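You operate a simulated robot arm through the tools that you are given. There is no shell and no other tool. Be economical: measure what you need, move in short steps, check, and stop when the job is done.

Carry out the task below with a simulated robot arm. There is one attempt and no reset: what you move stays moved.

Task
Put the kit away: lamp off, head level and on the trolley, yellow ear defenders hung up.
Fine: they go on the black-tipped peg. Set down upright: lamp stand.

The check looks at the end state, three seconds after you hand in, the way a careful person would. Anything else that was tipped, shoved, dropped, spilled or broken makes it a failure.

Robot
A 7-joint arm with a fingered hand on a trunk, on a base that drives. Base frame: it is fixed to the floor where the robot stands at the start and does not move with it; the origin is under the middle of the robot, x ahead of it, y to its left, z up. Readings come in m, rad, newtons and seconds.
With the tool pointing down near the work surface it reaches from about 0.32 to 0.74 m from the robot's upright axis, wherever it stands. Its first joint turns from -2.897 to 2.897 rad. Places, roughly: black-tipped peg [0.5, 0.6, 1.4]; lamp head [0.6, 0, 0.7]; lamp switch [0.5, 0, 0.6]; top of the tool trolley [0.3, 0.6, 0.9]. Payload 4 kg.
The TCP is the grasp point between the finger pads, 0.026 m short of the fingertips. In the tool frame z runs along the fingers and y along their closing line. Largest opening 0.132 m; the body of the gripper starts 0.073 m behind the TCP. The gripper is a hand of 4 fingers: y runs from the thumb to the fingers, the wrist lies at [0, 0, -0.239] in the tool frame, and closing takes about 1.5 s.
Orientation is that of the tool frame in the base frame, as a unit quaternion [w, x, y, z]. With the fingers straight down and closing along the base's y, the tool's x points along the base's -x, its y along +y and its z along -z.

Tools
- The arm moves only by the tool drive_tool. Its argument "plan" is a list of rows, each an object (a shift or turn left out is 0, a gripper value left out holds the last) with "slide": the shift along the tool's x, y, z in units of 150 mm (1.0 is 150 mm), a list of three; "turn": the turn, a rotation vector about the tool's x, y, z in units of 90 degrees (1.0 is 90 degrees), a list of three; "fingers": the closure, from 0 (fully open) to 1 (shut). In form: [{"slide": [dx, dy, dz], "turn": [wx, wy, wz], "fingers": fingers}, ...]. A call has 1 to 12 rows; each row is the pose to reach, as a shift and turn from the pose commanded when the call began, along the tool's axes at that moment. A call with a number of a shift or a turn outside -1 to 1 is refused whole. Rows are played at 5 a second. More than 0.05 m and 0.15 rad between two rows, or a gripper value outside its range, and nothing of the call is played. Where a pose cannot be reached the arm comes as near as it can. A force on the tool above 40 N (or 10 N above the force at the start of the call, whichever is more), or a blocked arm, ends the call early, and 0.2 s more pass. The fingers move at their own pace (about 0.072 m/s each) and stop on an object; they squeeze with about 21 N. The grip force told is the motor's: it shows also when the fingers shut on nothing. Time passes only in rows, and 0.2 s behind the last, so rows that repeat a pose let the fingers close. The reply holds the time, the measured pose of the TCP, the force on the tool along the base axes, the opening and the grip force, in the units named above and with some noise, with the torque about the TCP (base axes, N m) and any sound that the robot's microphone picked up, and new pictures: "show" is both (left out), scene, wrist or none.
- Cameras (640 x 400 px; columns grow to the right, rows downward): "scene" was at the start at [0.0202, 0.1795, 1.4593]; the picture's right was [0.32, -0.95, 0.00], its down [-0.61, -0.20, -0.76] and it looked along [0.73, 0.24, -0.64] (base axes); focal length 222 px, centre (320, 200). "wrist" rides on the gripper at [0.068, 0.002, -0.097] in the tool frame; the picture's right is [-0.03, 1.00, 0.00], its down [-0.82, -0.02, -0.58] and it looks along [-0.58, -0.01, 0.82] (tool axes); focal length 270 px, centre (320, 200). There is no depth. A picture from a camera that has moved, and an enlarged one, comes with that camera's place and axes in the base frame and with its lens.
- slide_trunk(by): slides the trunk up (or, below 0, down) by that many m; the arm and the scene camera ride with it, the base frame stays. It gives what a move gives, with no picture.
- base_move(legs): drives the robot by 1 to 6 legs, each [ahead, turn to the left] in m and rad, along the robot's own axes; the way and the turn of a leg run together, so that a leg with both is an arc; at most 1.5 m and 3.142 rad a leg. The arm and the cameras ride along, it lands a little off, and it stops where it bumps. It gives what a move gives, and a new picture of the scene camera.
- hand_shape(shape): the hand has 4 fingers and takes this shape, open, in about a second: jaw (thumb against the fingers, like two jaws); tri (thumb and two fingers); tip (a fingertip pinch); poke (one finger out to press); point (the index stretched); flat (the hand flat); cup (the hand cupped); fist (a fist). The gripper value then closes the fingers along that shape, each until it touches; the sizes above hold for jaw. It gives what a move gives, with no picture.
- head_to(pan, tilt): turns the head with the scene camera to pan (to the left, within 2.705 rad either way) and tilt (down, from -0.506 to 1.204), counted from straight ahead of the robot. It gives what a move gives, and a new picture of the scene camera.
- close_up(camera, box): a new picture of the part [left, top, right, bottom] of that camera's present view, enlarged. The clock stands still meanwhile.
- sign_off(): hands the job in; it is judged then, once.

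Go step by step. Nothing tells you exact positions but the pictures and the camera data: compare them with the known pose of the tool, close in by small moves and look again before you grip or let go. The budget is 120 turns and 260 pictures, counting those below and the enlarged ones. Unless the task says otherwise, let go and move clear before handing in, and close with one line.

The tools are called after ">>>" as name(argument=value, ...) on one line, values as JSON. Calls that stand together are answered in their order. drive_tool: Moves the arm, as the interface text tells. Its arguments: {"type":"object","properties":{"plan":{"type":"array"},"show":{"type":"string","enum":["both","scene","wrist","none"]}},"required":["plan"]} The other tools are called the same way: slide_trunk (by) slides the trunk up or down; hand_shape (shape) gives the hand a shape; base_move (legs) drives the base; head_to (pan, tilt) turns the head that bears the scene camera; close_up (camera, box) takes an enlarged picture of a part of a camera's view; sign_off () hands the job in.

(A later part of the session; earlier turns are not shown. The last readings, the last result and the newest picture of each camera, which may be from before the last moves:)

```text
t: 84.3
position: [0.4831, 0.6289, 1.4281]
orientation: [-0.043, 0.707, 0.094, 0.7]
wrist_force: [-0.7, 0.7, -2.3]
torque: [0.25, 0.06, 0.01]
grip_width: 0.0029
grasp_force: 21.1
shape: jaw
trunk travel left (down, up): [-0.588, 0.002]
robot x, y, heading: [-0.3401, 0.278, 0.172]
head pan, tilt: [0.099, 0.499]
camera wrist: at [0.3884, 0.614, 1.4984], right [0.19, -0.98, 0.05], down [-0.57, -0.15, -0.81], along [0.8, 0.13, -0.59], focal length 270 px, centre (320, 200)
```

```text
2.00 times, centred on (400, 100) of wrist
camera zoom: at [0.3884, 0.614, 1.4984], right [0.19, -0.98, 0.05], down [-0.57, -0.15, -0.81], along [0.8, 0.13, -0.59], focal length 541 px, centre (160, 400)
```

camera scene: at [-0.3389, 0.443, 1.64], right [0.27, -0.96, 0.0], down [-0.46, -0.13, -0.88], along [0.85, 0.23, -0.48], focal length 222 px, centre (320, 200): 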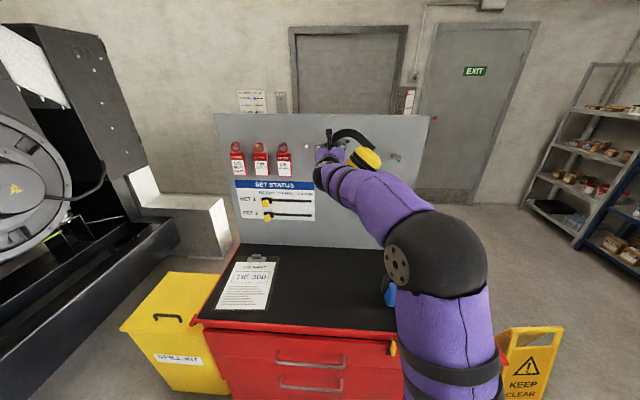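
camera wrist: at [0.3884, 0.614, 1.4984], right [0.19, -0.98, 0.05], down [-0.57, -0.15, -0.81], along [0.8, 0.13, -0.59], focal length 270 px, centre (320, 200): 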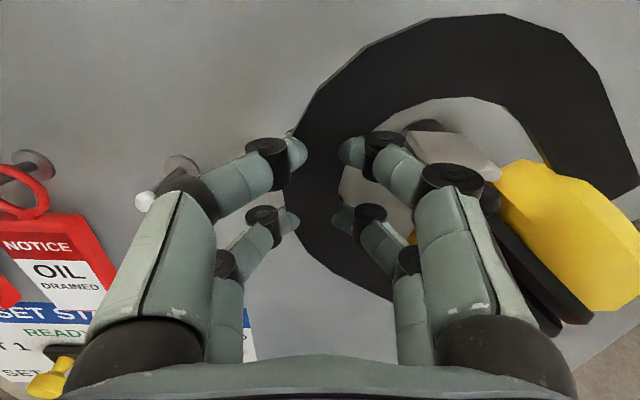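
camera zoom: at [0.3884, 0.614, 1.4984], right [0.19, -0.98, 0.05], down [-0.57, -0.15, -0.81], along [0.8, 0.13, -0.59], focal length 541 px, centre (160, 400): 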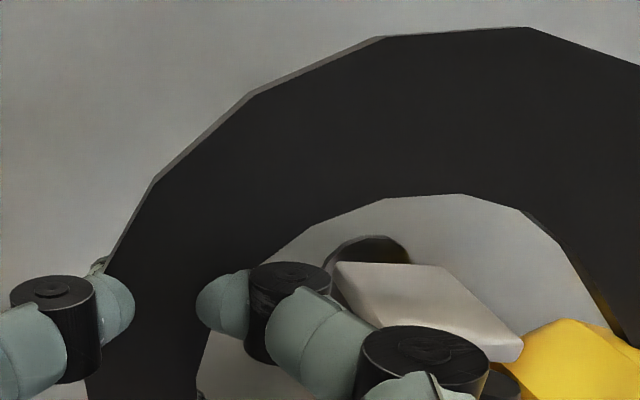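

The band is past the ball, about 18 mm behind the tip, with the saddle inside the arch. Now I'll lower with a small shift right until the saddle takes the weight.

>>> drive_tool(plan=[{"slide": [-0.02, 0.015, 0]}, {"slide": [-0.05, 0.03, 0]}, {"slide": [-0.08, 0.033, 0]}, {"slide": [-0.08, 0.033, 0]}], show="none")

>>> drive_tool(plan=[{"slide": [-0.015, 0, 0]}, {"slide": [-0.03, 0, 0]}, {"slide": [-0.03, 0, 0]}], show="wrist")

>>> close_up(camera="wrist", box=[240, 0, 560, 200])

>>> close_up(camera="scene", box=[310, 115, 420, 185])

```text
t: 85.3
position: [0.4836, 0.6224, 1.4161]
orientation: [-0.043, 0.707, 0.095, 0.7]
wrist_force: [0.2, 0.1, -3.1]
torque: [0.26, 0.12, -0.02]
grip_width: 0.0028
grasp_force: 21.3
shape: jaw
trunk travel left (down, up): [-0.588, 0.002]
robot x, y, heading: [-0.3418, 0.2751, 0.169]
head pan, tilt: [0.099, 0.499]
```

```text
t: 86.2
position: [0.4833, 0.6223, 1.4118]
orientation: [-0.044, 0.707, 0.094, 0.7]
wrist_force: [-0.8, -0.8, -3.2]
torque: [0.25, 0.07, -0.03]
grip_width: 0.003
grasp_force: 21.1
shape: jaw
trunk travel left (down, up): [-0.588, 0.002]
robot x, y, heading: [-0.344, 0.2778, 0.169]
head pan, tilt: [0.099, 0.499]
camera wrist: at [0.3885, 0.6078, 1.4816], right [0.19, -0.98, 0.05], down [-0.57, -0.15, -0.81], along [0.8, 0.13, -0.59], focal length 270 px, centre (320, 200)
```

wrist: 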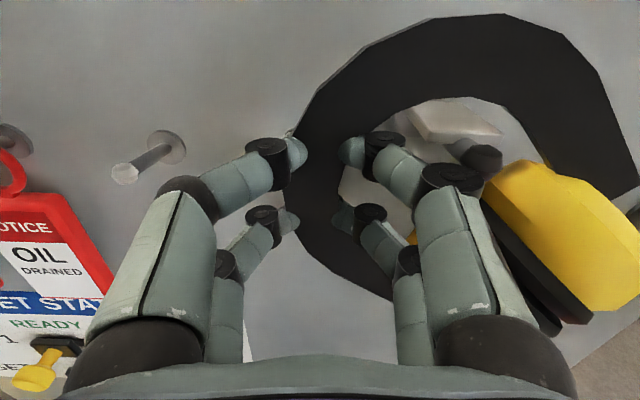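

```text
2.00 times, centred on (400, 100) of wrist
camera zoom: at [0.3885, 0.6078, 1.4816], right [0.19, -0.98, 0.05], down [-0.57, -0.15, -0.81], along [0.8, 0.13, -0.59], focal length 541 px, centre (160, 400)
```

zoom: 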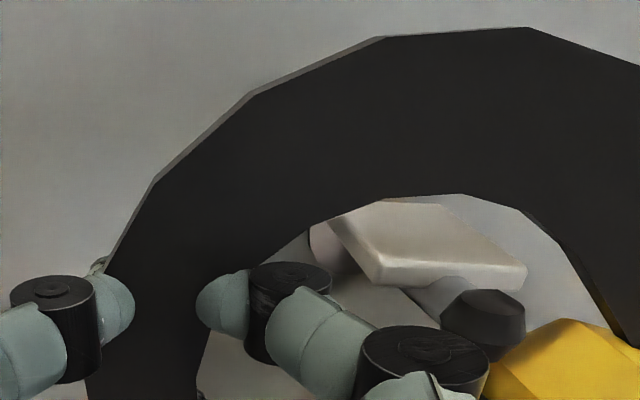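

```text
5.71 times, centred on (365, 150) of scene
camera zoom: at [-0.3388, 0.443, 1.64], right [0.27, -0.96, 0.0], down [-0.46, -0.13, -0.88], along [0.85, 0.23, -0.48], focal length 1266 px, centre (63, 486)
```

zoom: 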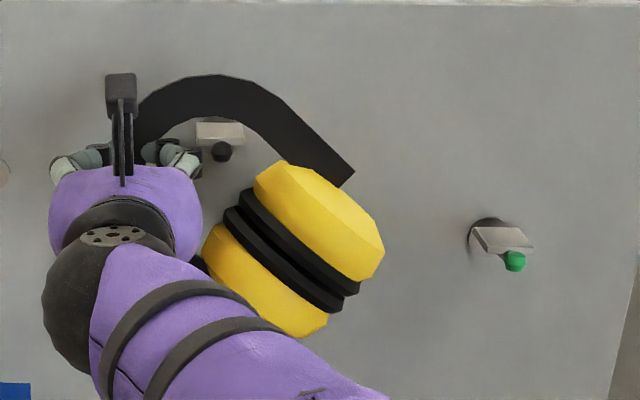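

The band is over the saddle with the ball in front of it. Lowering the last few millimetres until contact.

>>> drive_tool(plan=[{"slide": [-0.015, 0, 0]}, {"slide": [-0.03, 0, 0]}, {"slide": [-0.045, 0, 0]}, {"slide": [-0.045, 0, 0]}], show="wrist")

>>> close_up(camera="wrist", box=[240, 0, 560, 200])

```text
t: 87.2
position: [0.4831, 0.622, 1.4049]
orientation: [-0.042, 0.707, 0.095, 0.7]
wrist_force: [0.9, 0.1, -1.5]
torque: [0.25, 0.08, -0.01]
grip_width: 0.0029
grasp_force: 20.9
shape: jaw
trunk travel left (down, up): [-0.588, 0.002]
robot x, y, heading: [-0.3432, 0.279, 0.17]
head pan, tilt: [0.099, 0.499]
camera wrist: at [0.3882, 0.6069, 1.4748], right [0.19, -0.98, 0.05], down [-0.57, -0.15, -0.81], along [0.8, 0.13, -0.59], focal length 270 px, centre (320, 200)
```

wrist: 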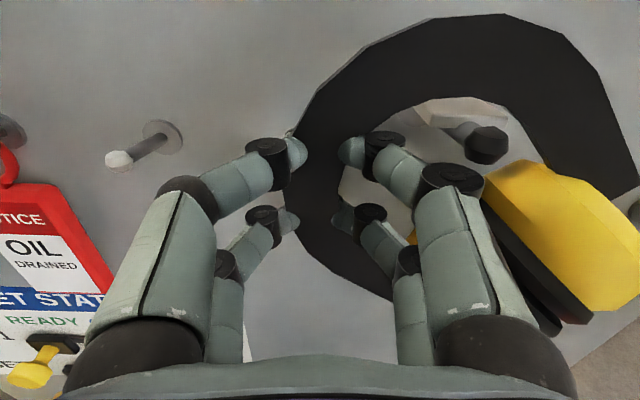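

```text
2.00 times, centred on (400, 100) of wrist
camera zoom: at [0.3882, 0.6069, 1.4748], right [0.19, -0.98, 0.05], down [-0.57, -0.15, -0.81], along [0.8, 0.13, -0.59], focal length 541 px, centre (160, 400)
```

zoom: 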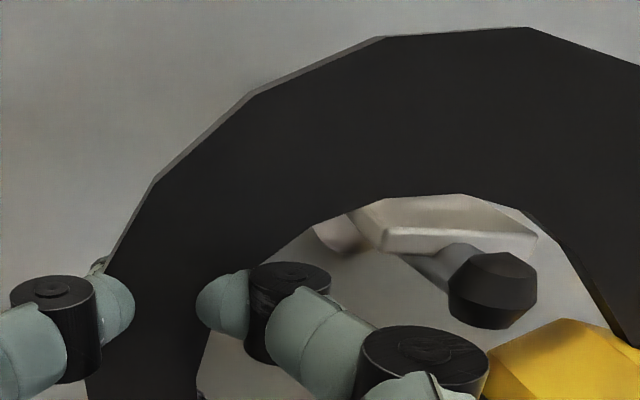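

Almost seated: a few millimetres left. I'll nudge right 3 mm and lower on.

>>> drive_tool(plan=[{"slide": [-0.01, 0.02, 0]}, {"slide": [-0.025, 0.025, 0]}, {"slide": [-0.04, 0.025, 0]}, {"slide": [-0.055, 0.025, 0]}, {"slide": [-0.055, 0.025, 0]}], show="wrist")

>>> close_up(camera="wrist", box=[240, 0, 560, 200])

```text
t: 88.3
position: [0.484, 0.6178, 1.3985]
orientation: [-0.042, 0.707, 0.093, 0.7]
wrist_force: [-0.1, -0.8, -2.4]
torque: [0.22, 0.07, -0.01]
grip_width: 0.0026
grasp_force: 21.0
shape: jaw
trunk travel left (down, up): [-0.588, 0.002]
robot x, y, heading: [-0.3403, 0.2806, 0.168]
head pan, tilt: [0.099, 0.499]
camera wrist: at [0.3888, 0.6023, 1.4673], right [0.19, -0.98, 0.05], down [-0.57, -0.15, -0.81], along [0.8, 0.13, -0.59], focal length 270 px, centre (320, 200)
```

wrist: 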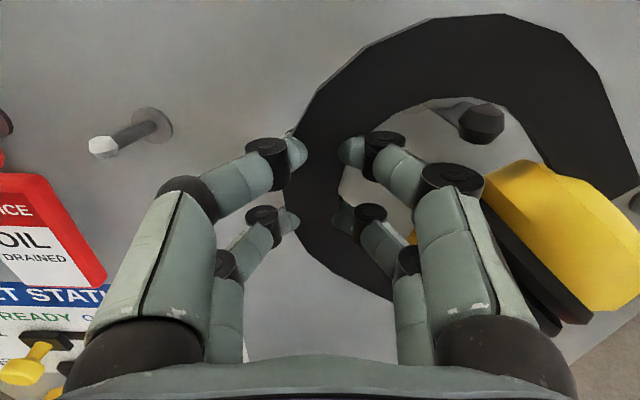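

```text
2.00 times, centred on (400, 100) of wrist
camera zoom: at [0.3888, 0.6023, 1.4673], right [0.19, -0.98, 0.05], down [-0.57, -0.15, -0.81], along [0.8, 0.13, -0.59], focal length 541 px, centre (160, 400)
```

zoom: 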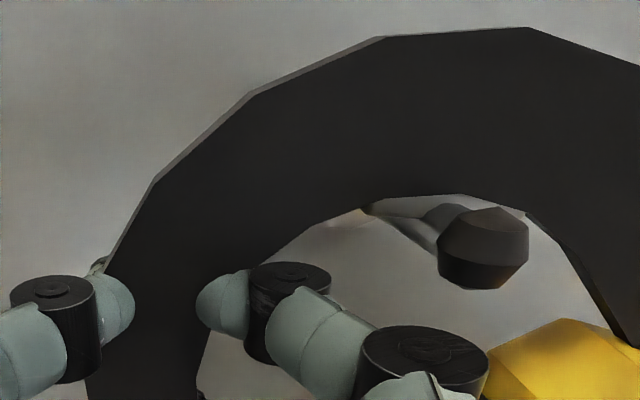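

The saddle's front edge has gone behind the band, so the band is just in front of it, over the gap before the ball. I'll raise 22 mm, go in 17 mm and look before lowering again.

>>> drive_tool(plan=[{"slide": [0.05, 0, 0]}, {"slide": [0.1, 0, 0]}, {"slide": [0.15, 0, 0]}, {"slide": [0.15, 0, 0.06]}, {"slide": [0.15, 0, 0.115]}, {"slide": [0.15, 0, 0.115]}], show="none")

>>> drive_tool(plan=[{"slide": [-0.03, 0, 0]}, {"slide": [-0.06, 0, 0]}, {"slide": [-0.09, 0, 0]}, {"slide": [-0.09, 0, 0]}], show="wrist")

>>> close_up(camera="wrist", box=[240, 0, 560, 200])

>>> close_up(camera="scene", box=[310, 115, 420, 185])

```text
t: 89.8
position: [0.5004, 0.6231, 1.4215]
orientation: [-0.043, 0.707, 0.095, 0.7]
wrist_force: [0.6, -0.2, -2.8]
torque: [0.27, 0.06, 0.01]
grip_width: 0.0029
grasp_force: 20.6
shape: jaw
trunk travel left (down, up): [-0.588, 0.002]
robot x, y, heading: [-0.343, 0.2772, 0.167]
head pan, tilt: [0.099, 0.499]
```

```text
t: 90.8
position: [0.5004, 0.6213, 1.4079]
orientation: [-0.044, 0.707, 0.096, 0.7]
wrist_force: [0.4, 0.1, -2.0]
torque: [0.21, 0.07, -0.03]
grip_width: 0.0029
grasp_force: 21.2
shape: jaw
trunk travel left (down, up): [-0.588, 0.002]
robot x, y, heading: [-0.3455, 0.2789, 0.169]
head pan, tilt: [0.099, 0.499]
camera wrist: at [0.4058, 0.6065, 1.4761], right [0.19, -0.98, 0.05], down [-0.57, -0.15, -0.81], along [0.8, 0.13, -0.59], focal length 270 px, centre (320, 200)
```

wrist: 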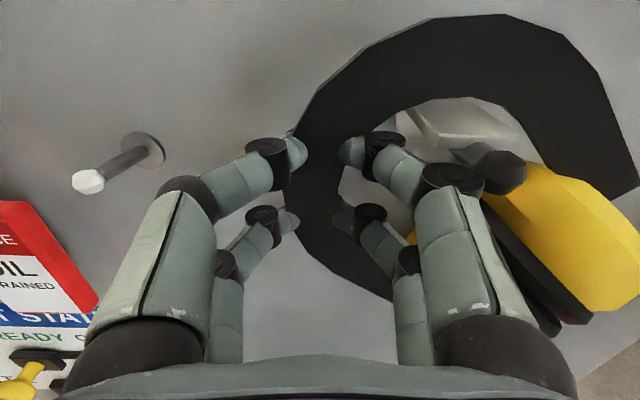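

```text
2.00 times, centred on (400, 100) of wrist
camera zoom: at [0.4058, 0.6065, 1.4761], right [0.19, -0.98, 0.05], down [-0.57, -0.15, -0.81], along [0.8, 0.13, -0.59], focal length 541 px, centre (160, 400)
```

zoom: 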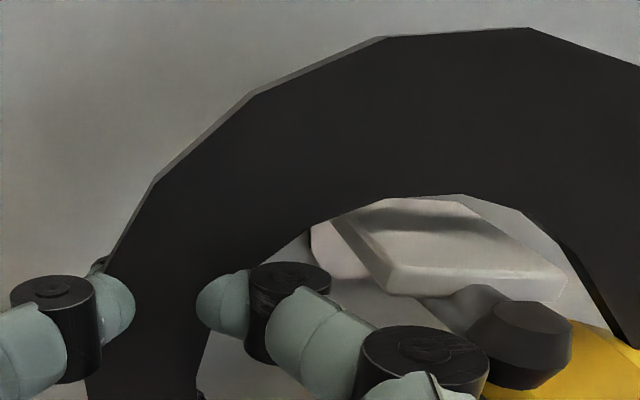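

```text
5.71 times, centred on (365, 150) of scene
camera zoom: at [-0.3388, 0.443, 1.64], right [0.27, -0.96, 0.0], down [-0.46, -0.13, -0.88], along [0.85, 0.23, -0.48], focal length 1266 px, centre (63, 486)
```

zoom: 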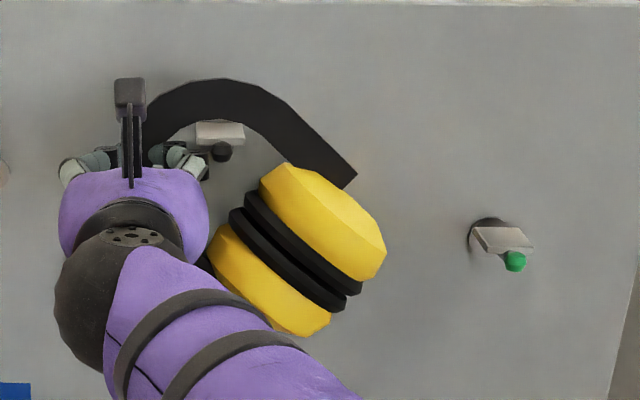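

The band's shadow falls on the saddle, so it is now above it. Lowering in small steps and watching the force.

>>> drive_tool(plan=[{"slide": [-0.015, 0, 0]}, {"slide": [-0.03, 0, 0]}, {"slide": [-0.045, 0, 0]}, {"slide": [-0.045, 0, 0]}], show="none")

>>> drive_tool(plan=[{"slide": [-0.01, 0, 0]}, {"slide": [-0.02, 0, 0]}, {"slide": [-0.02, 0, 0]}], show="wrist")

>>> close_up(camera="wrist", box=[240, 0, 560, 200])

```text
t: 91.8
position: [0.501, 0.6223, 1.4004]
orientation: [-0.043, 0.707, 0.095, 0.7]
wrist_force: [0.9, -0.5, -3.2]
torque: [0.25, 0.06, -0.04]
grip_width: 0.0025
grasp_force: 21.3
shape: jaw
trunk travel left (down, up): [-0.588, 0.002]
robot x, y, heading: [-0.3413, 0.2784, 0.164]
head pan, tilt: [0.099, 0.499]
```

```text
t: 92.5
position: [0.5016, 0.6203, 1.3978]
orientation: [-0.043, 0.707, 0.095, 0.7]
wrist_force: [0.3, 0.2, -2.6]
torque: [0.26, 0.09, 0.03]
grip_width: 0.0025
grasp_force: 20.9
shape: jaw
trunk travel left (down, up): [-0.588, 0.002]
robot x, y, heading: [-0.3449, 0.2734, 0.165]
head pan, tilt: [0.099, 0.499]
camera wrist: at [0.4057, 0.6055, 1.4664], right [0.19, -0.98, 0.05], down [-0.57, -0.15, -0.81], along [0.8, 0.13, -0.59], focal length 270 px, centre (320, 200)
```

wrist: 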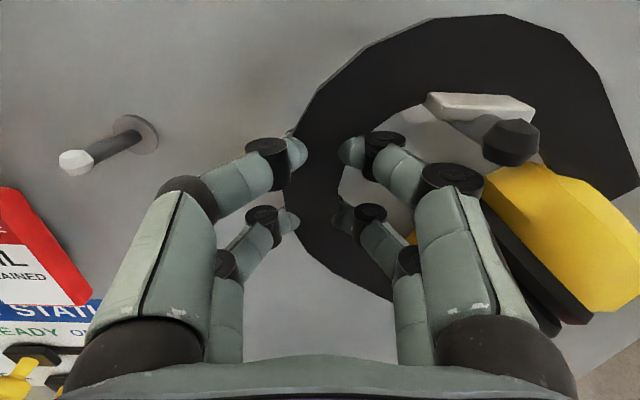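

```text
2.00 times, centred on (400, 100) of wrist
camera zoom: at [0.4057, 0.6055, 1.4664], right [0.19, -0.98, 0.05], down [-0.57, -0.15, -0.81], along [0.8, 0.13, -0.59], focal length 541 px, centre (160, 400)
```

zoom: 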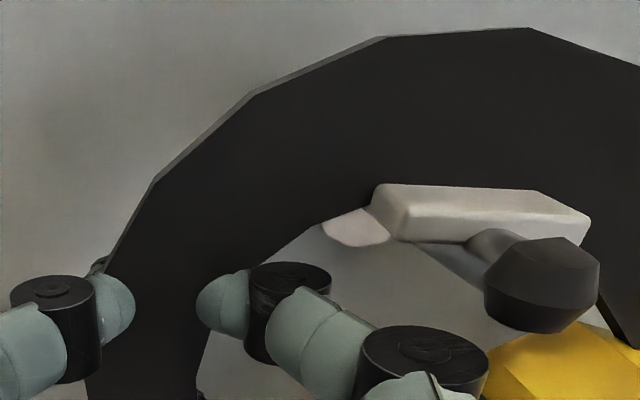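

The saddle now straddles the band plane as wanted. Continuing down to contact.

>>> drive_tool(plan=[{"slide": [-0.01, 0, 0]}, {"slide": [-0.02, 0, 0]}, {"slide": [-0.02, 0, 0]}], show="none")

>>> drive_tool(plan=[{"slide": [-0.01, 0, 0]}, {"slide": [-0.02, 0, 0]}, {"slide": [-0.02, 0, 0]}], show="none")

>>> drive_tool(plan=[{"slide": [0, 0, 0]}, {"slide": [0, 0, 0]}], show="wrist")

>>> close_up(camera="wrist", box=[240, 0, 560, 200])

```text
t: 93.3
position: [0.5018, 0.6204, 1.3951]
orientation: [-0.043, 0.707, 0.094, 0.7]
wrist_force: [0.3, -0.3, -1.8]
torque: [0.16, 0.01, 0.0]
grip_width: 0.0028
grasp_force: 20.9
shape: jaw
trunk travel left (down, up): [-0.588, 0.002]
robot x, y, heading: [-0.3411, 0.2782, 0.166]
head pan, tilt: [0.099, 0.499]
```

```text
t: 94.2
position: [0.5009, 0.6187, 1.3924]
orientation: [-0.043, 0.706, 0.096, 0.701]
wrist_force: [1.6, -0.6, 5.3]
torque: [-0.08, -0.16, 0.0]
grip_width: 0.0029
grasp_force: 21.3
shape: jaw
trunk travel left (down, up): [-0.588, 0.002]
robot x, y, heading: [-0.3407, 0.2767, 0.171]
head pan, tilt: [0.099, 0.499]
```

```text
t: 94.8
position: [0.4997, 0.6198, 1.3927]
orientation: [-0.043, 0.706, 0.095, 0.701]
wrist_force: [1.5, -1.7, 8.7]
torque: [-0.06, -0.2, -0.03]
grip_width: 0.0029
grasp_force: 20.7
shape: jaw
trunk travel left (down, up): [-0.588, 0.002]
robot x, y, heading: [-0.3382, 0.2814, 0.167]
head pan, tilt: [0.099, 0.499]
camera wrist: at [0.4054, 0.6041, 1.4611], right [0.19, -0.98, 0.05], down [-0.57, -0.15, -0.81], along [0.8, 0.13, -0.59], focal length 270 px, centre (320, 200)
```

wrist: 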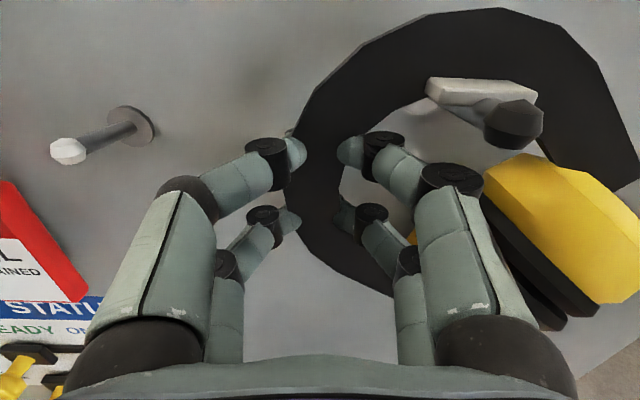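

```text
2.00 times, centred on (400, 100) of wrist
camera zoom: at [0.4054, 0.6041, 1.4611], right [0.19, -0.98, 0.05], down [-0.57, -0.15, -0.81], along [0.8, 0.13, -0.59], focal length 541 px, centre (160, 400)
```

zoom: 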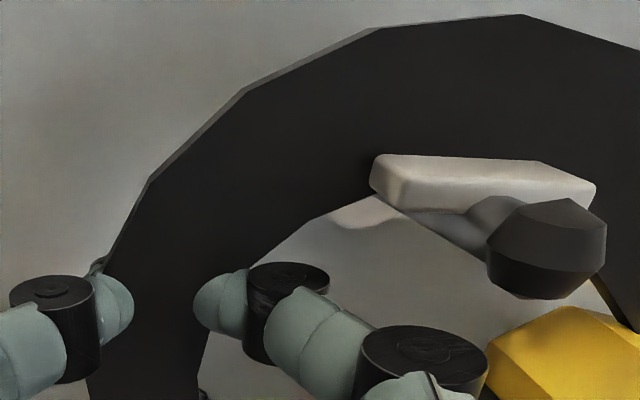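

Contact: the peg now carries the load (+8.7 N). I'll ease off about 2 mm to unload, then open slightly.

>>> drive_tool(plan=[{"slide": [0.012, 0, 0]}, {"slide": [0.012, 0, 0]}, {"slide": [0.012, 0, 0], "fingers": 0.8}, {"slide": [0.012, 0, 0], "fingers": 0.72}, {"slide": [0.012, 0, 0], "fingers": 0.66}, {"slide": [0.012, 0, 0], "fingers": 0.64}, {"slide": [0.012, 0, 0], "fingers": 0.64}], show="wrist")

>>> close_up(camera="scene", box=[310, 115, 420, 185])

```text
t: 96.3
position: [0.5016, 0.6219, 1.3928]
orientation: [-0.043, 0.707, 0.095, 0.7]
wrist_force: [0.4, -0.6, 0.3]
torque: [-0.06, -0.01, -0.03]
grip_width: 0.0473
grasp_force: 0.0
shape: jaw
trunk travel left (down, up): [-0.588, 0.002]
robot x, y, heading: [-0.3466, 0.2789, 0.163]
head pan, tilt: [0.099, 0.499]
camera wrist: at [0.406, 0.6055, 1.4616], right [0.19, -0.98, 0.05], down [-0.57, -0.15, -0.81], along [0.8, 0.13, -0.59], focal length 270 px, centre (320, 200)
```

wrist: 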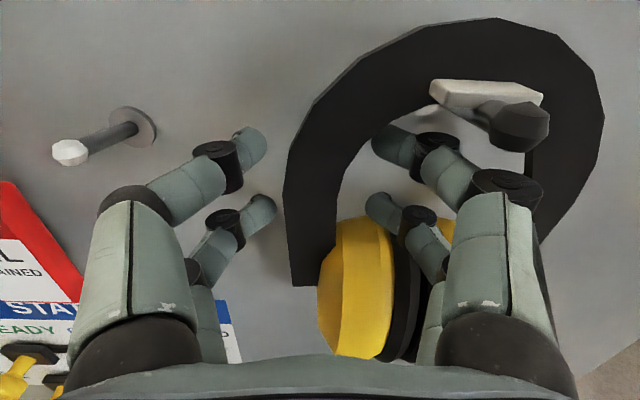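

```text
5.71 times, centred on (365, 150) of scene
camera zoom: at [-0.3391, 0.443, 1.64], right [0.27, -0.96, 0.0], down [-0.46, -0.13, -0.88], along [0.85, 0.23, -0.48], focal length 1266 px, centre (63, 486)
```

zoom: 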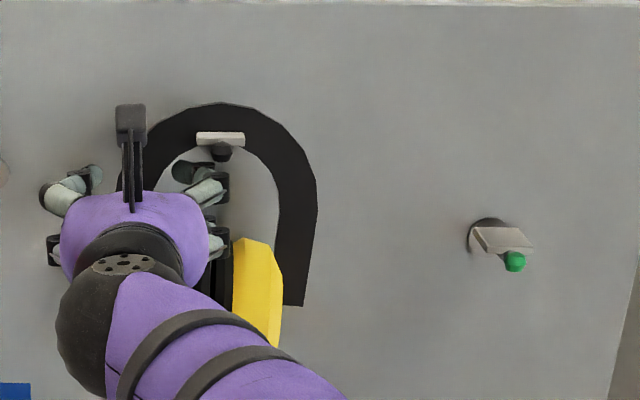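

It swung down gently and hangs upright on the saddle with the ball in front. Backing the hand straight out.

>>> drive_tool(plan=[{"slide": [0, 0, -0.08]}, {"slide": [0, 0, -0.2]}, {"slide": [0, 0, -0.4]}, {"slide": [0, 0, -0.6]}, {"slide": [0, 0, -0.85]}, {"slide": [0, 0, -1.0]}], show="wrist")

>>> close_up(camera="scene", box=[310, 115, 420, 185])

```text
t: 97.8
position: [0.3526, 0.5931, 1.396]
orientation: [-0.043, 0.706, 0.095, 0.7]
wrist_force: [-0.1, -1.0, 0.4]
torque: [0.02, -0.01, 0.01]
grip_width: 0.0473
grasp_force: 0.1
shape: jaw
trunk travel left (down, up): [-0.588, 0.002]
robot x, y, heading: [-0.3408, 0.2817, 0.166]
head pan, tilt: [0.099, 0.499]
camera wrist: at [0.2579, 0.5776, 1.4659], right [0.19, -0.98, 0.05], down [-0.57, -0.15, -0.81], along [0.8, 0.13, -0.59], focal length 270 px, centre (320, 200)
```

wrist: 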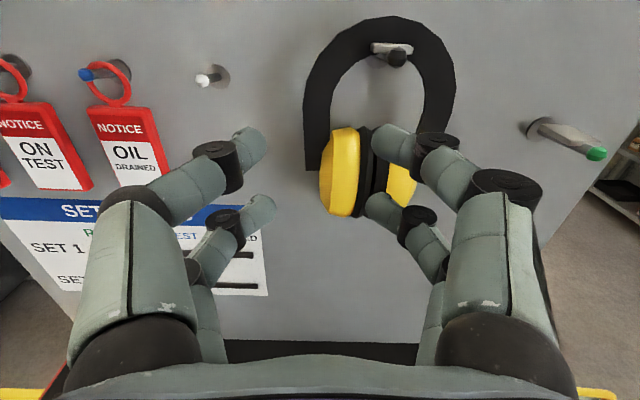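

```text
5.71 times, centred on (365, 150) of scene
camera zoom: at [-0.3396, 0.4428, 1.64], right [0.27, -0.96, 0.0], down [-0.46, -0.13, -0.88], along [0.85, 0.23, -0.48], focal length 1266 px, centre (63, 486)
```

zoom: 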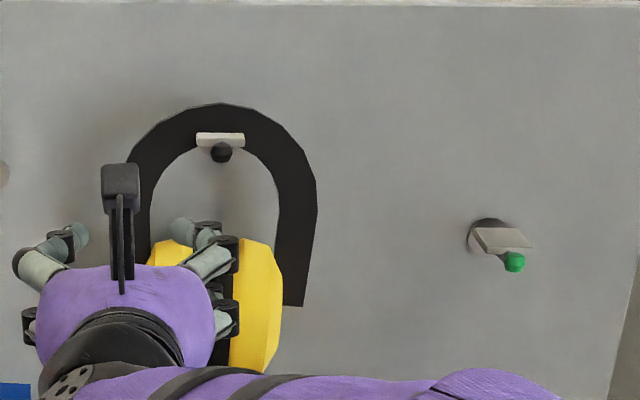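

The yellow pair hangs cleanly on the black-tipped peg. Now the lamp: I'll pull the hand back, then drive to roughly the start spot and look at it.

>>> drive_tool(plan=[{"slide": [0, 0, -0.25], "fingers": 0}, {"slide": [0, 0, -0.5]}, {"slide": [0, 0, -0.75]}, {"slide": [0, 0, -1.0]}], show="none")

>>> base_move(legs=[[0, -0.89], [0.42, 0], [0, 0.72]])

>>> head_to(pan=-0.1, tilt=0.9)

```text
t: 98.8
position: [0.2056, 0.563, 1.3992]
orientation: [-0.043, 0.706, 0.095, 0.7]
wrist_force: [-0.1, 0.4, 0.7]
torque: [-0.01, 0.08, 0.0]
grip_width: 0.132
grasp_force: 0.1
shape: jaw
trunk travel left (down, up): [-0.588, 0.002]
robot x, y, heading: [-0.3481, 0.2759, 0.172]
head pan, tilt: [0.099, 0.499]
```

```text
t: 106.0
position: [0.556, 0.1875, 1.3993]
orientation: [0.018, 0.712, 0.033, 0.701]
wrist_force: [0.0, 0.8, 0.0]
torque: [-0.01, 0.04, 0.02]
grip_width: 0.1317
grasp_force: 0.1
shape: jaw
trunk travel left (down, up): [-0.588, 0.002]
robot x, y, heading: [-0.037, 0.0027, -0.007]
head pan, tilt: [0.099, 0.499]
camera scene: at [-0.0029, 0.164, 1.64], right [0.09, -1.0, 0.0], down [-0.48, -0.05, -0.88], along [0.87, 0.08, -0.48], focal length 222 px, centre (320, 200)
```

scene: 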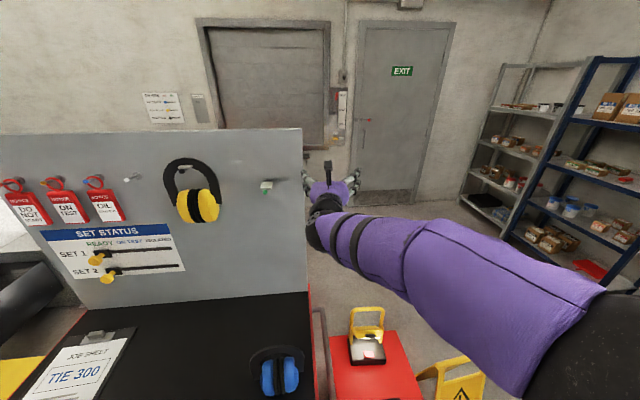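

```text
t: 106.8
position: [0.5568, 0.1869, 1.3994]
orientation: [0.018, 0.712, 0.032, 0.701]
wrist_force: [-0.1, 0.7, 0.4]
torque: [-0.01, 0.01, 0.01]
grip_width: 0.1315
grasp_force: 0.0
shape: jaw
trunk travel left (down, up): [-0.588, 0.002]
robot x, y, heading: [-0.0316, -0.0009, -0.005]
head pan, tilt: [-0.099, 0.901]
camera scene: at [-0.0183, 0.1475, 1.6062], right [-0.1, -0.99, 0.0], down [-0.78, 0.08, -0.62], along [0.62, -0.06, -0.78], focal length 222 px, centre (320, 200)
```

scene: 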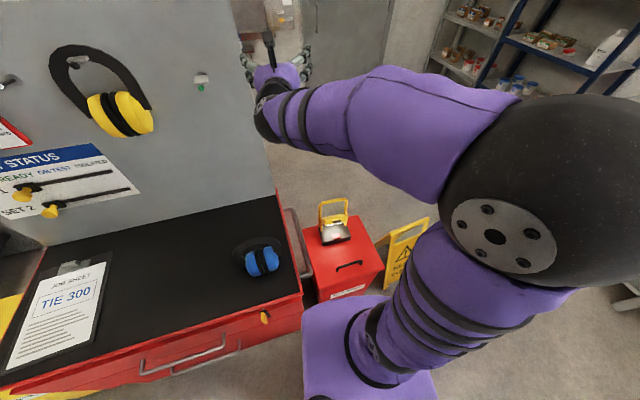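

The defenders hang well. I'll enlarge the lamp from here.

>>> close_up(camera="scene", box=[290, 180, 410, 300])

>>> close_up(camera="scene", box=[310, 192, 362, 250])

>>> close_up(camera="wrist", box=[0, 0, 640, 400])

```text
3.33 times, centred on (350, 240) of scene
camera zoom: at [-0.0183, 0.1475, 1.6062], right [-0.1, -0.99, 0.0], down [-0.78, 0.08, -0.62], along [0.62, -0.06, -0.78], focal length 738 px, centre (220, 67)
```

zoom: 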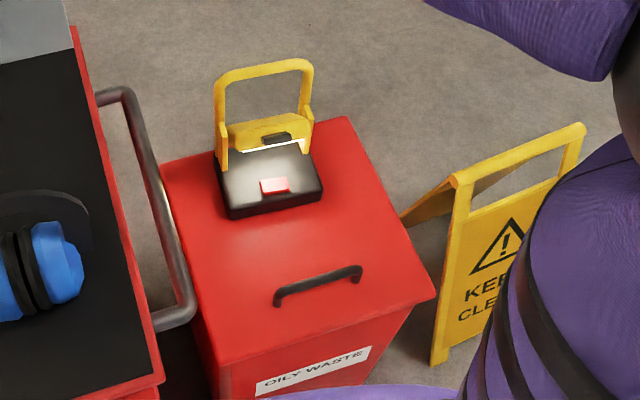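

```text
6.90 times, centred on (336, 221) of scene
camera zoom: at [-0.0183, 0.1475, 1.6062], right [-0.1, -0.99, 0.0], down [-0.78, 0.08, -0.62], along [0.62, -0.06, -0.78], focal length 1527 px, centre (210, 55)
```

zoom: 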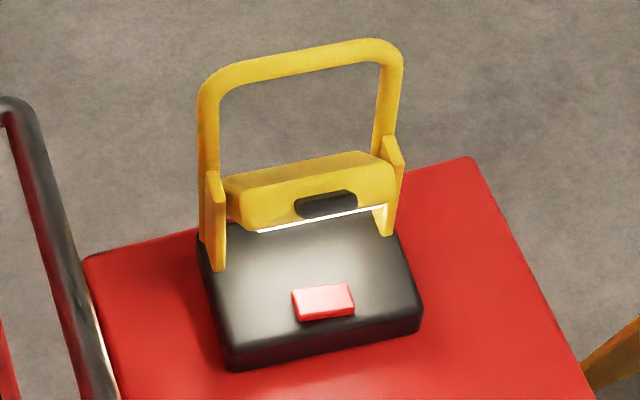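

```text
1.00 times, centred on (320, 200) of wrist (not enlarged: the box is as wide or as high as the picture)
camera zoom: at [0.4597, 0.189, 1.4685], right [0.02, -1.0, 0.05], down [-0.59, -0.05, -0.81], along [0.81, -0.01, -0.59], focal length 270 px, centre (320, 200)
```

zoom: 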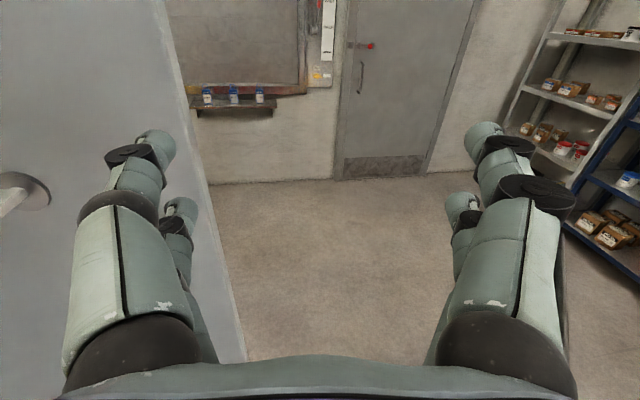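

The lamp is clear: a black base with a red rocker, a yellow arch handle, and a yellow head pitched down onto the base. I'll bring the hand back over to tool-down near the lamp.

>>> drive_tool(plan=[{"slide": [0, 0.05, -0.1], "turn": [0, -0.09, 0]}, {"slide": [0, 0.1, -0.2], "turn": [0, -0.18, 0]}, {"slide": [0, 0.15, -0.3], "turn": [0, -0.27, 0]}, {"slide": [0, 0.2, -0.4], "turn": [0, -0.36, 0]}, {"slide": [0, 0.25, -0.5], "turn": [0, -0.45, 0]}, {"slide": [0, 0.3, -0.6], "turn": [0, -0.54, 0]}, {"slide": [0, 0.35, -0.7], "turn": [0, -0.63, 0]}, {"slide": [0, 0.4, -0.8], "turn": [0, -0.72, 0]}, {"slide": [0, 0.45, -0.9], "turn": [0, -0.81, 0]}, {"slide": [0, 0.5, -1.0], "turn": [0, -0.9, 0]}, {"slide": [0, 0.5, -1.0], "turn": [0, -0.98, 0]}, {"slide": [0, 0.5, -1.0], "turn": [0, -1.0, 0]}], show="none")

>>> slide_trunk(by=-0.35)

>>> drive_tool(plan=[{"slide": [0, 0, 0]}], show="both")

```text
t: 109.6
position: [0.4154, 0.0711, 1.4074]
orientation: [0.036, 0.999, -0.037, -0.01]
wrist_force: [0.1, -1.4, 0.0]
torque: [0.1, -0.05, -0.02]
grip_width: 0.1321
grasp_force: 0.1
shape: jaw
out of reach, approached as far as the arm can: row 9
trunk travel left (down, up): [-0.588, 0.002]
robot x, y, heading: [-0.0349, 0.0046, -0.006]
head pan, tilt: [-0.099, 0.901]
stopped in row 12: the arm was blocked; the commanded pose is now the measured one
```

```text
t: 113.1
position: [0.4166, 0.0748, 1.056]
orientation: [0.035, 0.999, -0.036, -0.01]
wrist_force: [-0.6, -1.2, -0.1]
torque: [-0.02, -0.03, 0.02]
grip_width: 0.1322
grasp_force: 0.0
shape: jaw
trunk travel left (down, up): [-0.238, 0.352]
robot x, y, heading: [-0.0346, 0.0008, -0.006]
head pan, tilt: [-0.099, 0.901]
```

```text
t: 113.5
position: [0.4166, 0.0738, 1.0561]
orientation: [0.035, 0.999, -0.036, -0.01]
wrist_force: [-0.9, 0.7, 0.6]
torque: [-0.03, -0.02, 0.01]
grip_width: 0.1319
grasp_force: 0.0
shape: jaw
trunk travel left (down, up): [-0.238, 0.352]
robot x, y, heading: [-0.0334, 0.0036, -0.005]
head pan, tilt: [-0.099, 0.901]
camera scene: at [-0.0184, 0.1475, 1.2562], right [-0.1, -0.99, 0.0], down [-0.78, 0.08, -0.62], along [0.62, -0.06, -0.78], focal length 222 px, centre (320, 200)
camera wrist: at [0.4862, 0.0749, 1.1512], right [-0.1, -0.99, 0.07], down [-0.8, 0.12, 0.59], along [-0.59, 0.0, -0.8], focal length 270 px, centre (320, 200)
```

scene: 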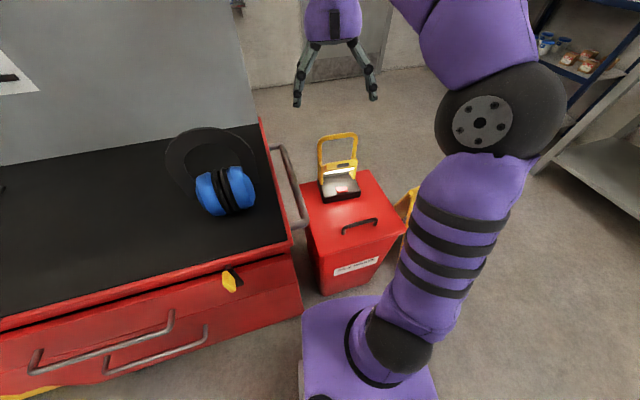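
wrist: 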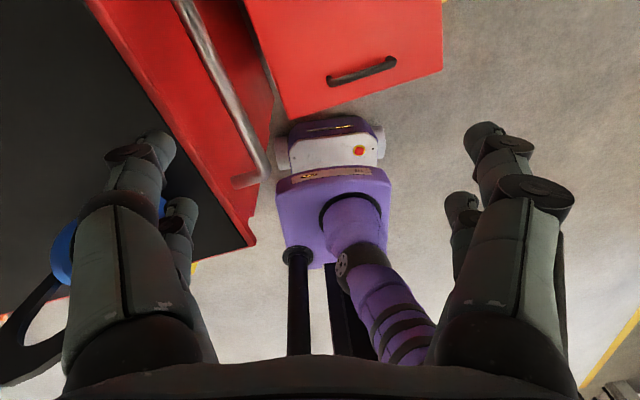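

I'll roll the hand back so its camera looks forward over the work.

>>> drive_tool(plan=[{"turn": [0, 0, -0.09]}, {"turn": [0, 0, -0.18]}, {"turn": [0, 0, -0.27]}, {"turn": [0, 0, -0.36]}, {"turn": [0, 0, -0.45]}, {"turn": [0, 0, -0.54]}, {"turn": [0, 0, -0.63]}, {"turn": [0, 0, -0.72]}, {"turn": [0, 0, -0.81]}, {"turn": [0, 0, -0.9]}, {"turn": [0, 0, -0.98]}, {"turn": [0, 0, -1.0]}], show="none")

>>> drive_tool(plan=[{"turn": [0, 0, -0.09]}, {"turn": [0, 0, -0.18]}, {"turn": [0, 0, -0.27]}, {"turn": [0, 0, -0.36]}, {"turn": [0, 0, -0.45]}, {"turn": [0, 0, -0.54]}, {"turn": [0, 0, -0.63]}, {"turn": [0, 0, -0.72]}, {"turn": [0, 0, -0.81]}, {"turn": [0, 0, -0.9]}, {"turn": [0, 0, -0.98]}, {"turn": [0, 0, -1.0]}], show="wrist")

>>> close_up(camera="scene", box=[290, 120, 390, 210])

```text
t: 116.1
position: [0.4166, 0.0756, 1.057]
orientation: [0.018, 0.731, 0.681, -0.032]
wrist_force: [0.5, 0.4, 0.1]
torque: [0.02, 0.0, -0.01]
grip_width: 0.132
grasp_force: 0.1
shape: jaw
trunk travel left (down, up): [-0.238, 0.352]
robot x, y, heading: [-0.0355, 0.0024, -0.004]
head pan, tilt: [-0.099, 0.901]
```

```text
t: 118.7
position: [0.2893, 0.155, 0.939]
orientation: [-0.009, 0.04, 0.999, -0.032]
wrist_force: [-0.9, 1.2, 0.2]
torque: [-0.01, 0.02, -0.01]
grip_width: 0.1318
grasp_force: 0.0
shape: jaw
out of reach, approached as far as the arm can: row 4, 5, 6, 7, 8, 9, 10, 11, 12
trunk travel left (down, up): [-0.238, 0.352]
robot x, y, heading: [-0.0343, 0.0041, -0.005]
head pan, tilt: [-0.099, 0.901]
camera wrist: at [0.2228, 0.1693, 1.036], right [0.11, 0.99, -0.07], down [0.82, -0.05, 0.57], along [0.56, -0.11, -0.82], focal length 270 px, centre (320, 200)
```

wrist: 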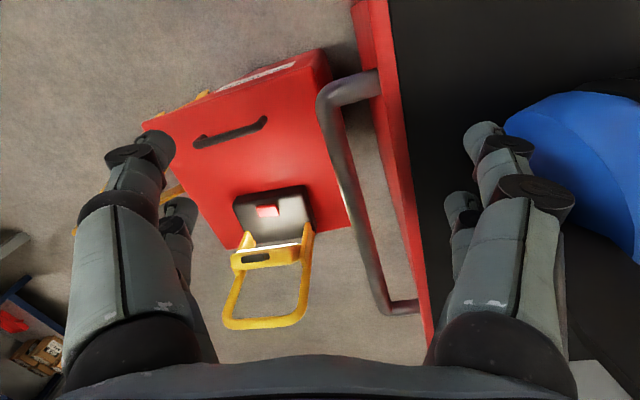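

```text
4.44 times, centred on (340, 165) of scene
camera zoom: at [-0.0184, 0.1474, 1.2561], right [-0.1, -0.99, 0.0], down [-0.78, 0.08, -0.62], along [0.62, -0.06, -0.78], focal length 984 px, centre (231, 356)
```

zoom: 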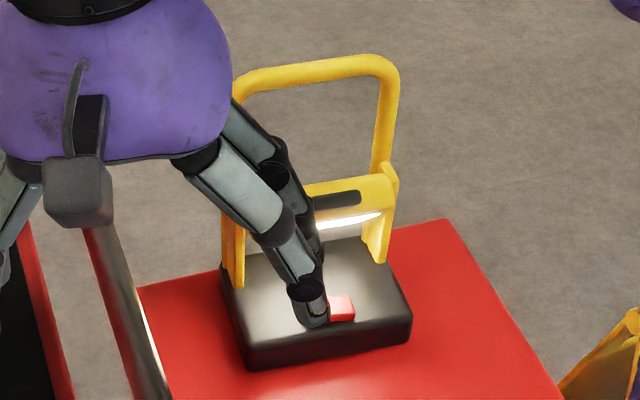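

The arm drifted towards the trolley while rolling. I'll check the blue pair wasn't touched before moving further.

>>> close_up(camera="scene", box=[140, 80, 400, 260])

```text
2.22 times, centred on (270, 170) of scene
camera zoom: at [-0.0184, 0.1474, 1.2561], right [-0.1, -0.99, 0.0], down [-0.78, 0.08, -0.62], along [0.62, -0.06, -0.78], focal length 492 px, centre (431, 267)
```

zoom: 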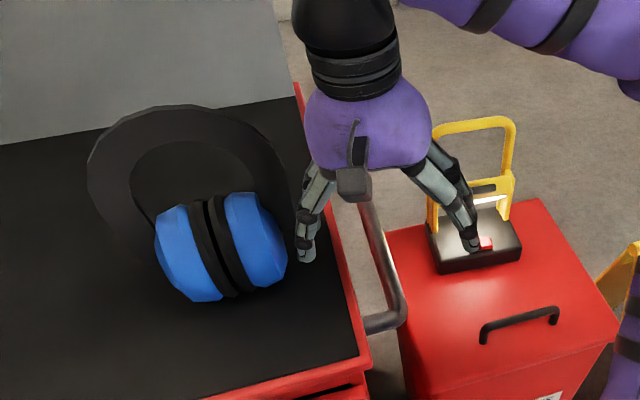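

Blue is exactly where it was. Moving the hand right, away from the trolley, and levelling it.

>>> drive_tool(plan=[{"slide": [0, -0.2, -0.2], "turn": [-0.01, 0, 0]}, {"slide": [-0.1, -0.4, -0.3], "turn": [-0.02, -0.005, 0]}, {"slide": [-0.3, -0.6, -0.3], "turn": [-0.041, -0.0095, 0]}, {"slide": [-0.5, -0.78, -0.2], "turn": [-0.041, -0.0095, 0]}, {"slide": [-0.7, -0.78, -0.1], "turn": [-0.041, -0.0095, 0]}, {"slide": [-0.7, -0.78, -0.1], "turn": [-0.041, -0.0095, 0]}], show="both")

>>> close_up(camera="wrist", box=[160, 100, 480, 400])

```text
t: 120.1
position: [0.2944, 0.0989, 0.9027]
orientation: [-0.003, 0.036, 0.999, -0.003]
wrist_force: [-0.8, 0.5, 0.4]
torque: [-0.03, 0.0, -0.02]
grip_width: 0.132
grasp_force: 0.0
shape: jaw
out of reach, approached as far as the arm can: row 1, 2, 3, 4, 5, 6
trunk travel left (down, up): [-0.238, 0.352]
robot x, y, heading: [-0.031, 0.0007, -0.004]
head pan, tilt: [-0.099, 0.901]
camera scene: at [-0.0184, 0.1474, 1.2562], right [-0.1, -0.99, 0.0], down [-0.78, 0.08, -0.62], along [0.62, -0.06, -0.78], focal length 222 px, centre (320, 200)
camera wrist: at [0.2246, 0.106, 0.9995], right [0.1, 1.0, -0.01], down [0.81, -0.08, 0.58], along [0.57, -0.06, -0.82], focal length 270 px, centre (320, 200)
```

scene: 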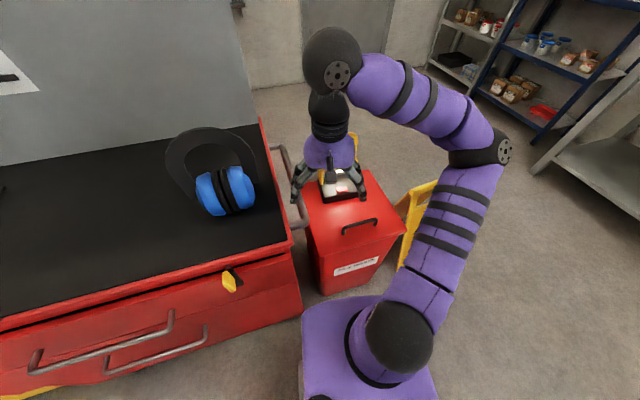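
wrist: 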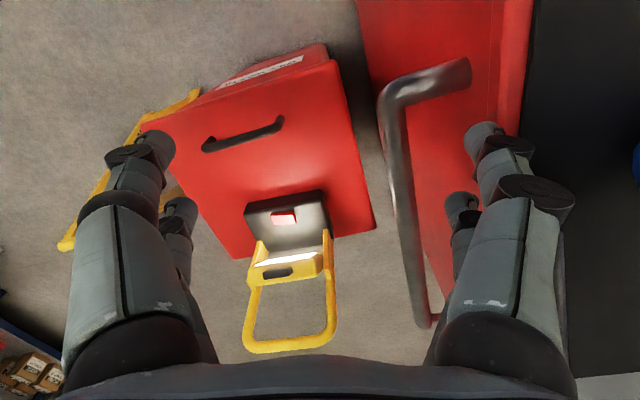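

```text
1.33 times, centred on (320, 250) of wrist
camera zoom: at [0.2246, 0.106, 0.9995], right [0.1, 1.0, -0.01], down [0.81, -0.08, 0.58], along [0.57, -0.06, -0.82], focal length 360 px, centre (320, 133)
```

zoom: 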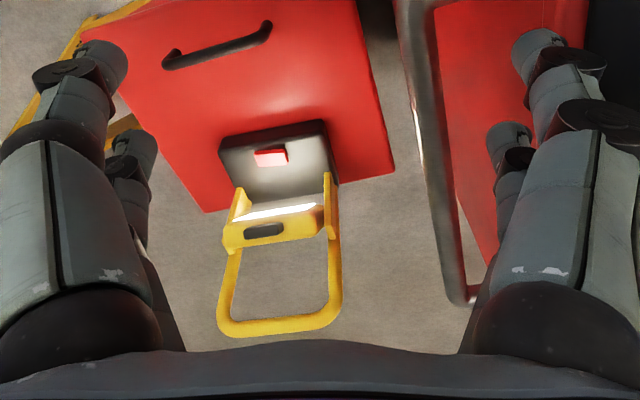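

This roll is at the arm's limit here. The other roll (camera on the left, fingers closing fore-and-aft) also suits gripping the lamp's handle bar, so I'll go back to that.

>>> drive_tool(plan=[{"turn": [0, 0, 0.09], "slide": [0, 0, -0.1]}, {"turn": [0, 0, 0.18], "slide": [0, 0, -0.2]}, {"turn": [0, 0, 0.27], "slide": [0, 0, -0.3]}, {"turn": [0, 0, 0.36], "slide": [-0.1, -0.04, -0.4]}, {"turn": [0, 0, 0.45], "slide": [-0.2, -0.08, -0.5]}, {"turn": [0, 0, 0.54], "slide": [-0.3, -0.12, -0.6]}, {"turn": [0, 0, 0.63], "slide": [-0.4, -0.16, -0.67]}, {"turn": [0, 0, 0.72], "slide": [-0.5, -0.2, -0.67]}, {"turn": [0, 0, 0.81], "slide": [-0.6, -0.24, -0.67]}, {"turn": [0, 0, 0.9], "slide": [-0.7, -0.26, -0.67]}, {"turn": [0, 0, 0.98], "slide": [-0.75, -0.28, -0.67]}, {"turn": [0, 0, 1.0], "slide": [-0.75, -0.28, -0.67]}], show="both")

```text
t: 122.7
position: [0.406, 0.0473, 1.0003]
orientation: [0.0, 0.732, 0.681, -0.004]
wrist_force: [-0.8, 0.0, -0.8]
torque: [-0.01, 0.01, 0.0]
grip_width: 0.132
grasp_force: 0.1
shape: jaw
trunk travel left (down, up): [-0.238, 0.352]
robot x, y, heading: [-0.0339, 0.0042, -0.005]
head pan, tilt: [-0.099, 0.901]
camera scene: at [-0.0184, 0.1474, 1.2561], right [-0.1, -0.99, 0.0], down [-0.78, 0.08, -0.62], along [0.62, -0.06, -0.78], focal length 222 px, centre (320, 200)
camera wrist: at [0.4121, 0.1175, 1.0953], right [1.0, -0.1, 0.0], down [-0.08, -0.81, 0.58], along [-0.06, -0.58, -0.81], focal length 270 px, centre (320, 200)
```

scene: 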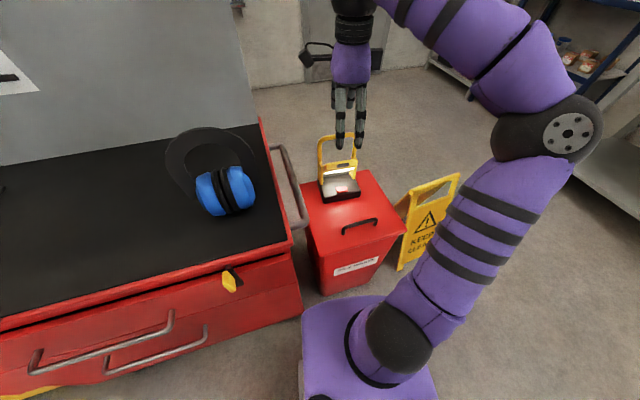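
wrist: 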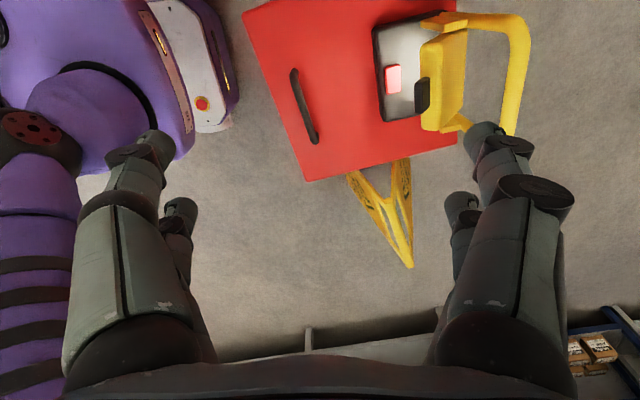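

Good pose. Now precise views of the lamp from both cameras for triangulation.

>>> close_up(camera="wrist", box=[350, 0, 550, 140])

>>> close_up(camera="scene", box=[300, 125, 380, 210])

```text
2.86 times, centred on (450, 70) of wrist
camera zoom: at [0.4121, 0.1175, 1.0953], right [1.0, -0.1, 0.0], down [-0.08, -0.81, 0.58], along [-0.06, -0.58, -0.81], focal length 772 px, centre (-51, 571)
```

zoom: 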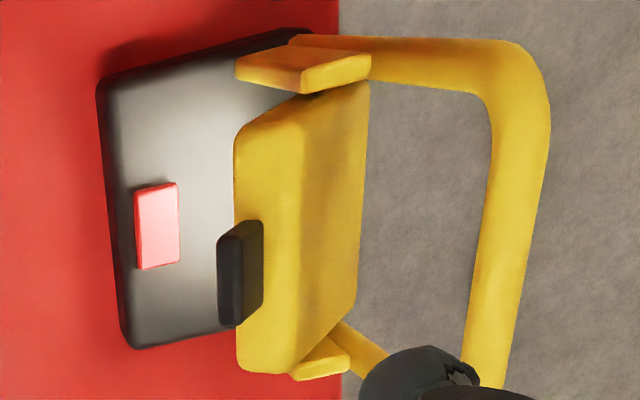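

```text
4.71 times, centred on (340, 168) of scene
camera zoom: at [-0.0184, 0.1474, 1.2561], right [-0.1, -0.99, 0.0], down [-0.78, 0.08, -0.62], along [0.62, -0.06, -0.78], focal length 1042 px, centre (226, 353)
```

zoom: 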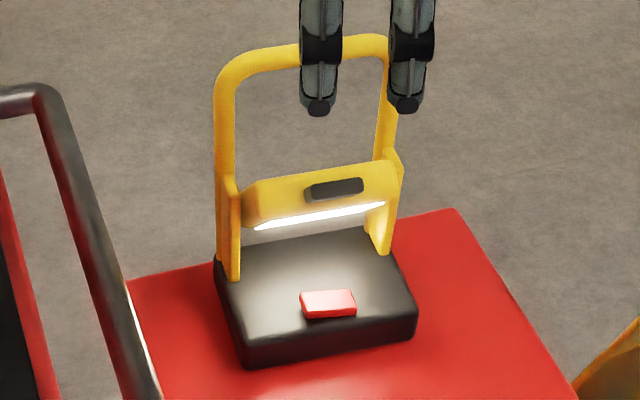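

Triangulated: switch top at [0.518, 0.014, 0.635]; handle top bar from [0.597, 0.085, 0.80] to about [0.616, -0.035, 0.80]; head tab at [0.530, 0.015, 0.744], head pitched down about 40°. I'll set the poking shape and look at where its fingertip is.

>>> hand_shape(shape="poke")

>>> drive_tool(plan=[{"slide": [0, 0.3, 0.2]}, {"slide": [0, 0.5, 0.4]}, {"slide": [0, 0.5, 0.6]}], show="both")

>>> close_up(camera="scene", box=[290, 100, 400, 210])

```text
t: 123.6
position: [0.405, 0.0477, 1.0006]
orientation: [0.001, 0.732, 0.682, -0.004]
wrist_force: [-0.7, 0.1, 0.5]
torque: [0.0, 0.02, 0.01]
grip_width: 0.0
grasp_force: 0.1
shape: poke
trunk travel left (down, up): [-0.238, 0.352]
robot x, y, heading: [-0.0355, -0.0006, -0.005]
head pan, tilt: [-0.099, 0.901]
```

```text
refused: row 1 steps farther than a row can; nothing moved
```

```text
3.64 times, centred on (345, 155) of scene
camera zoom: at [-0.0184, 0.1474, 1.2561], right [-0.1, -0.99, 0.0], down [-0.78, 0.08, -0.62], along [0.62, -0.06, -0.78], focal length 805 px, centre (229, 364)
```

zoom: 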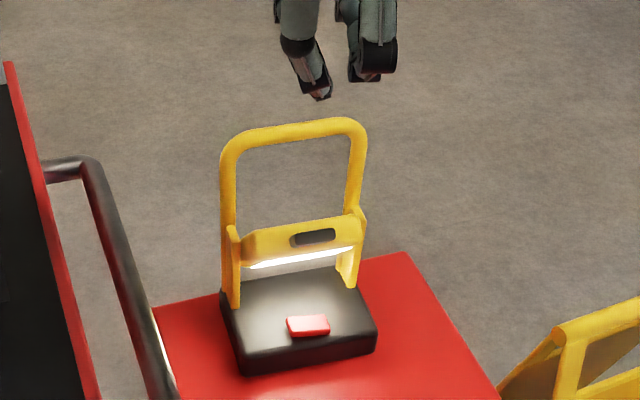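

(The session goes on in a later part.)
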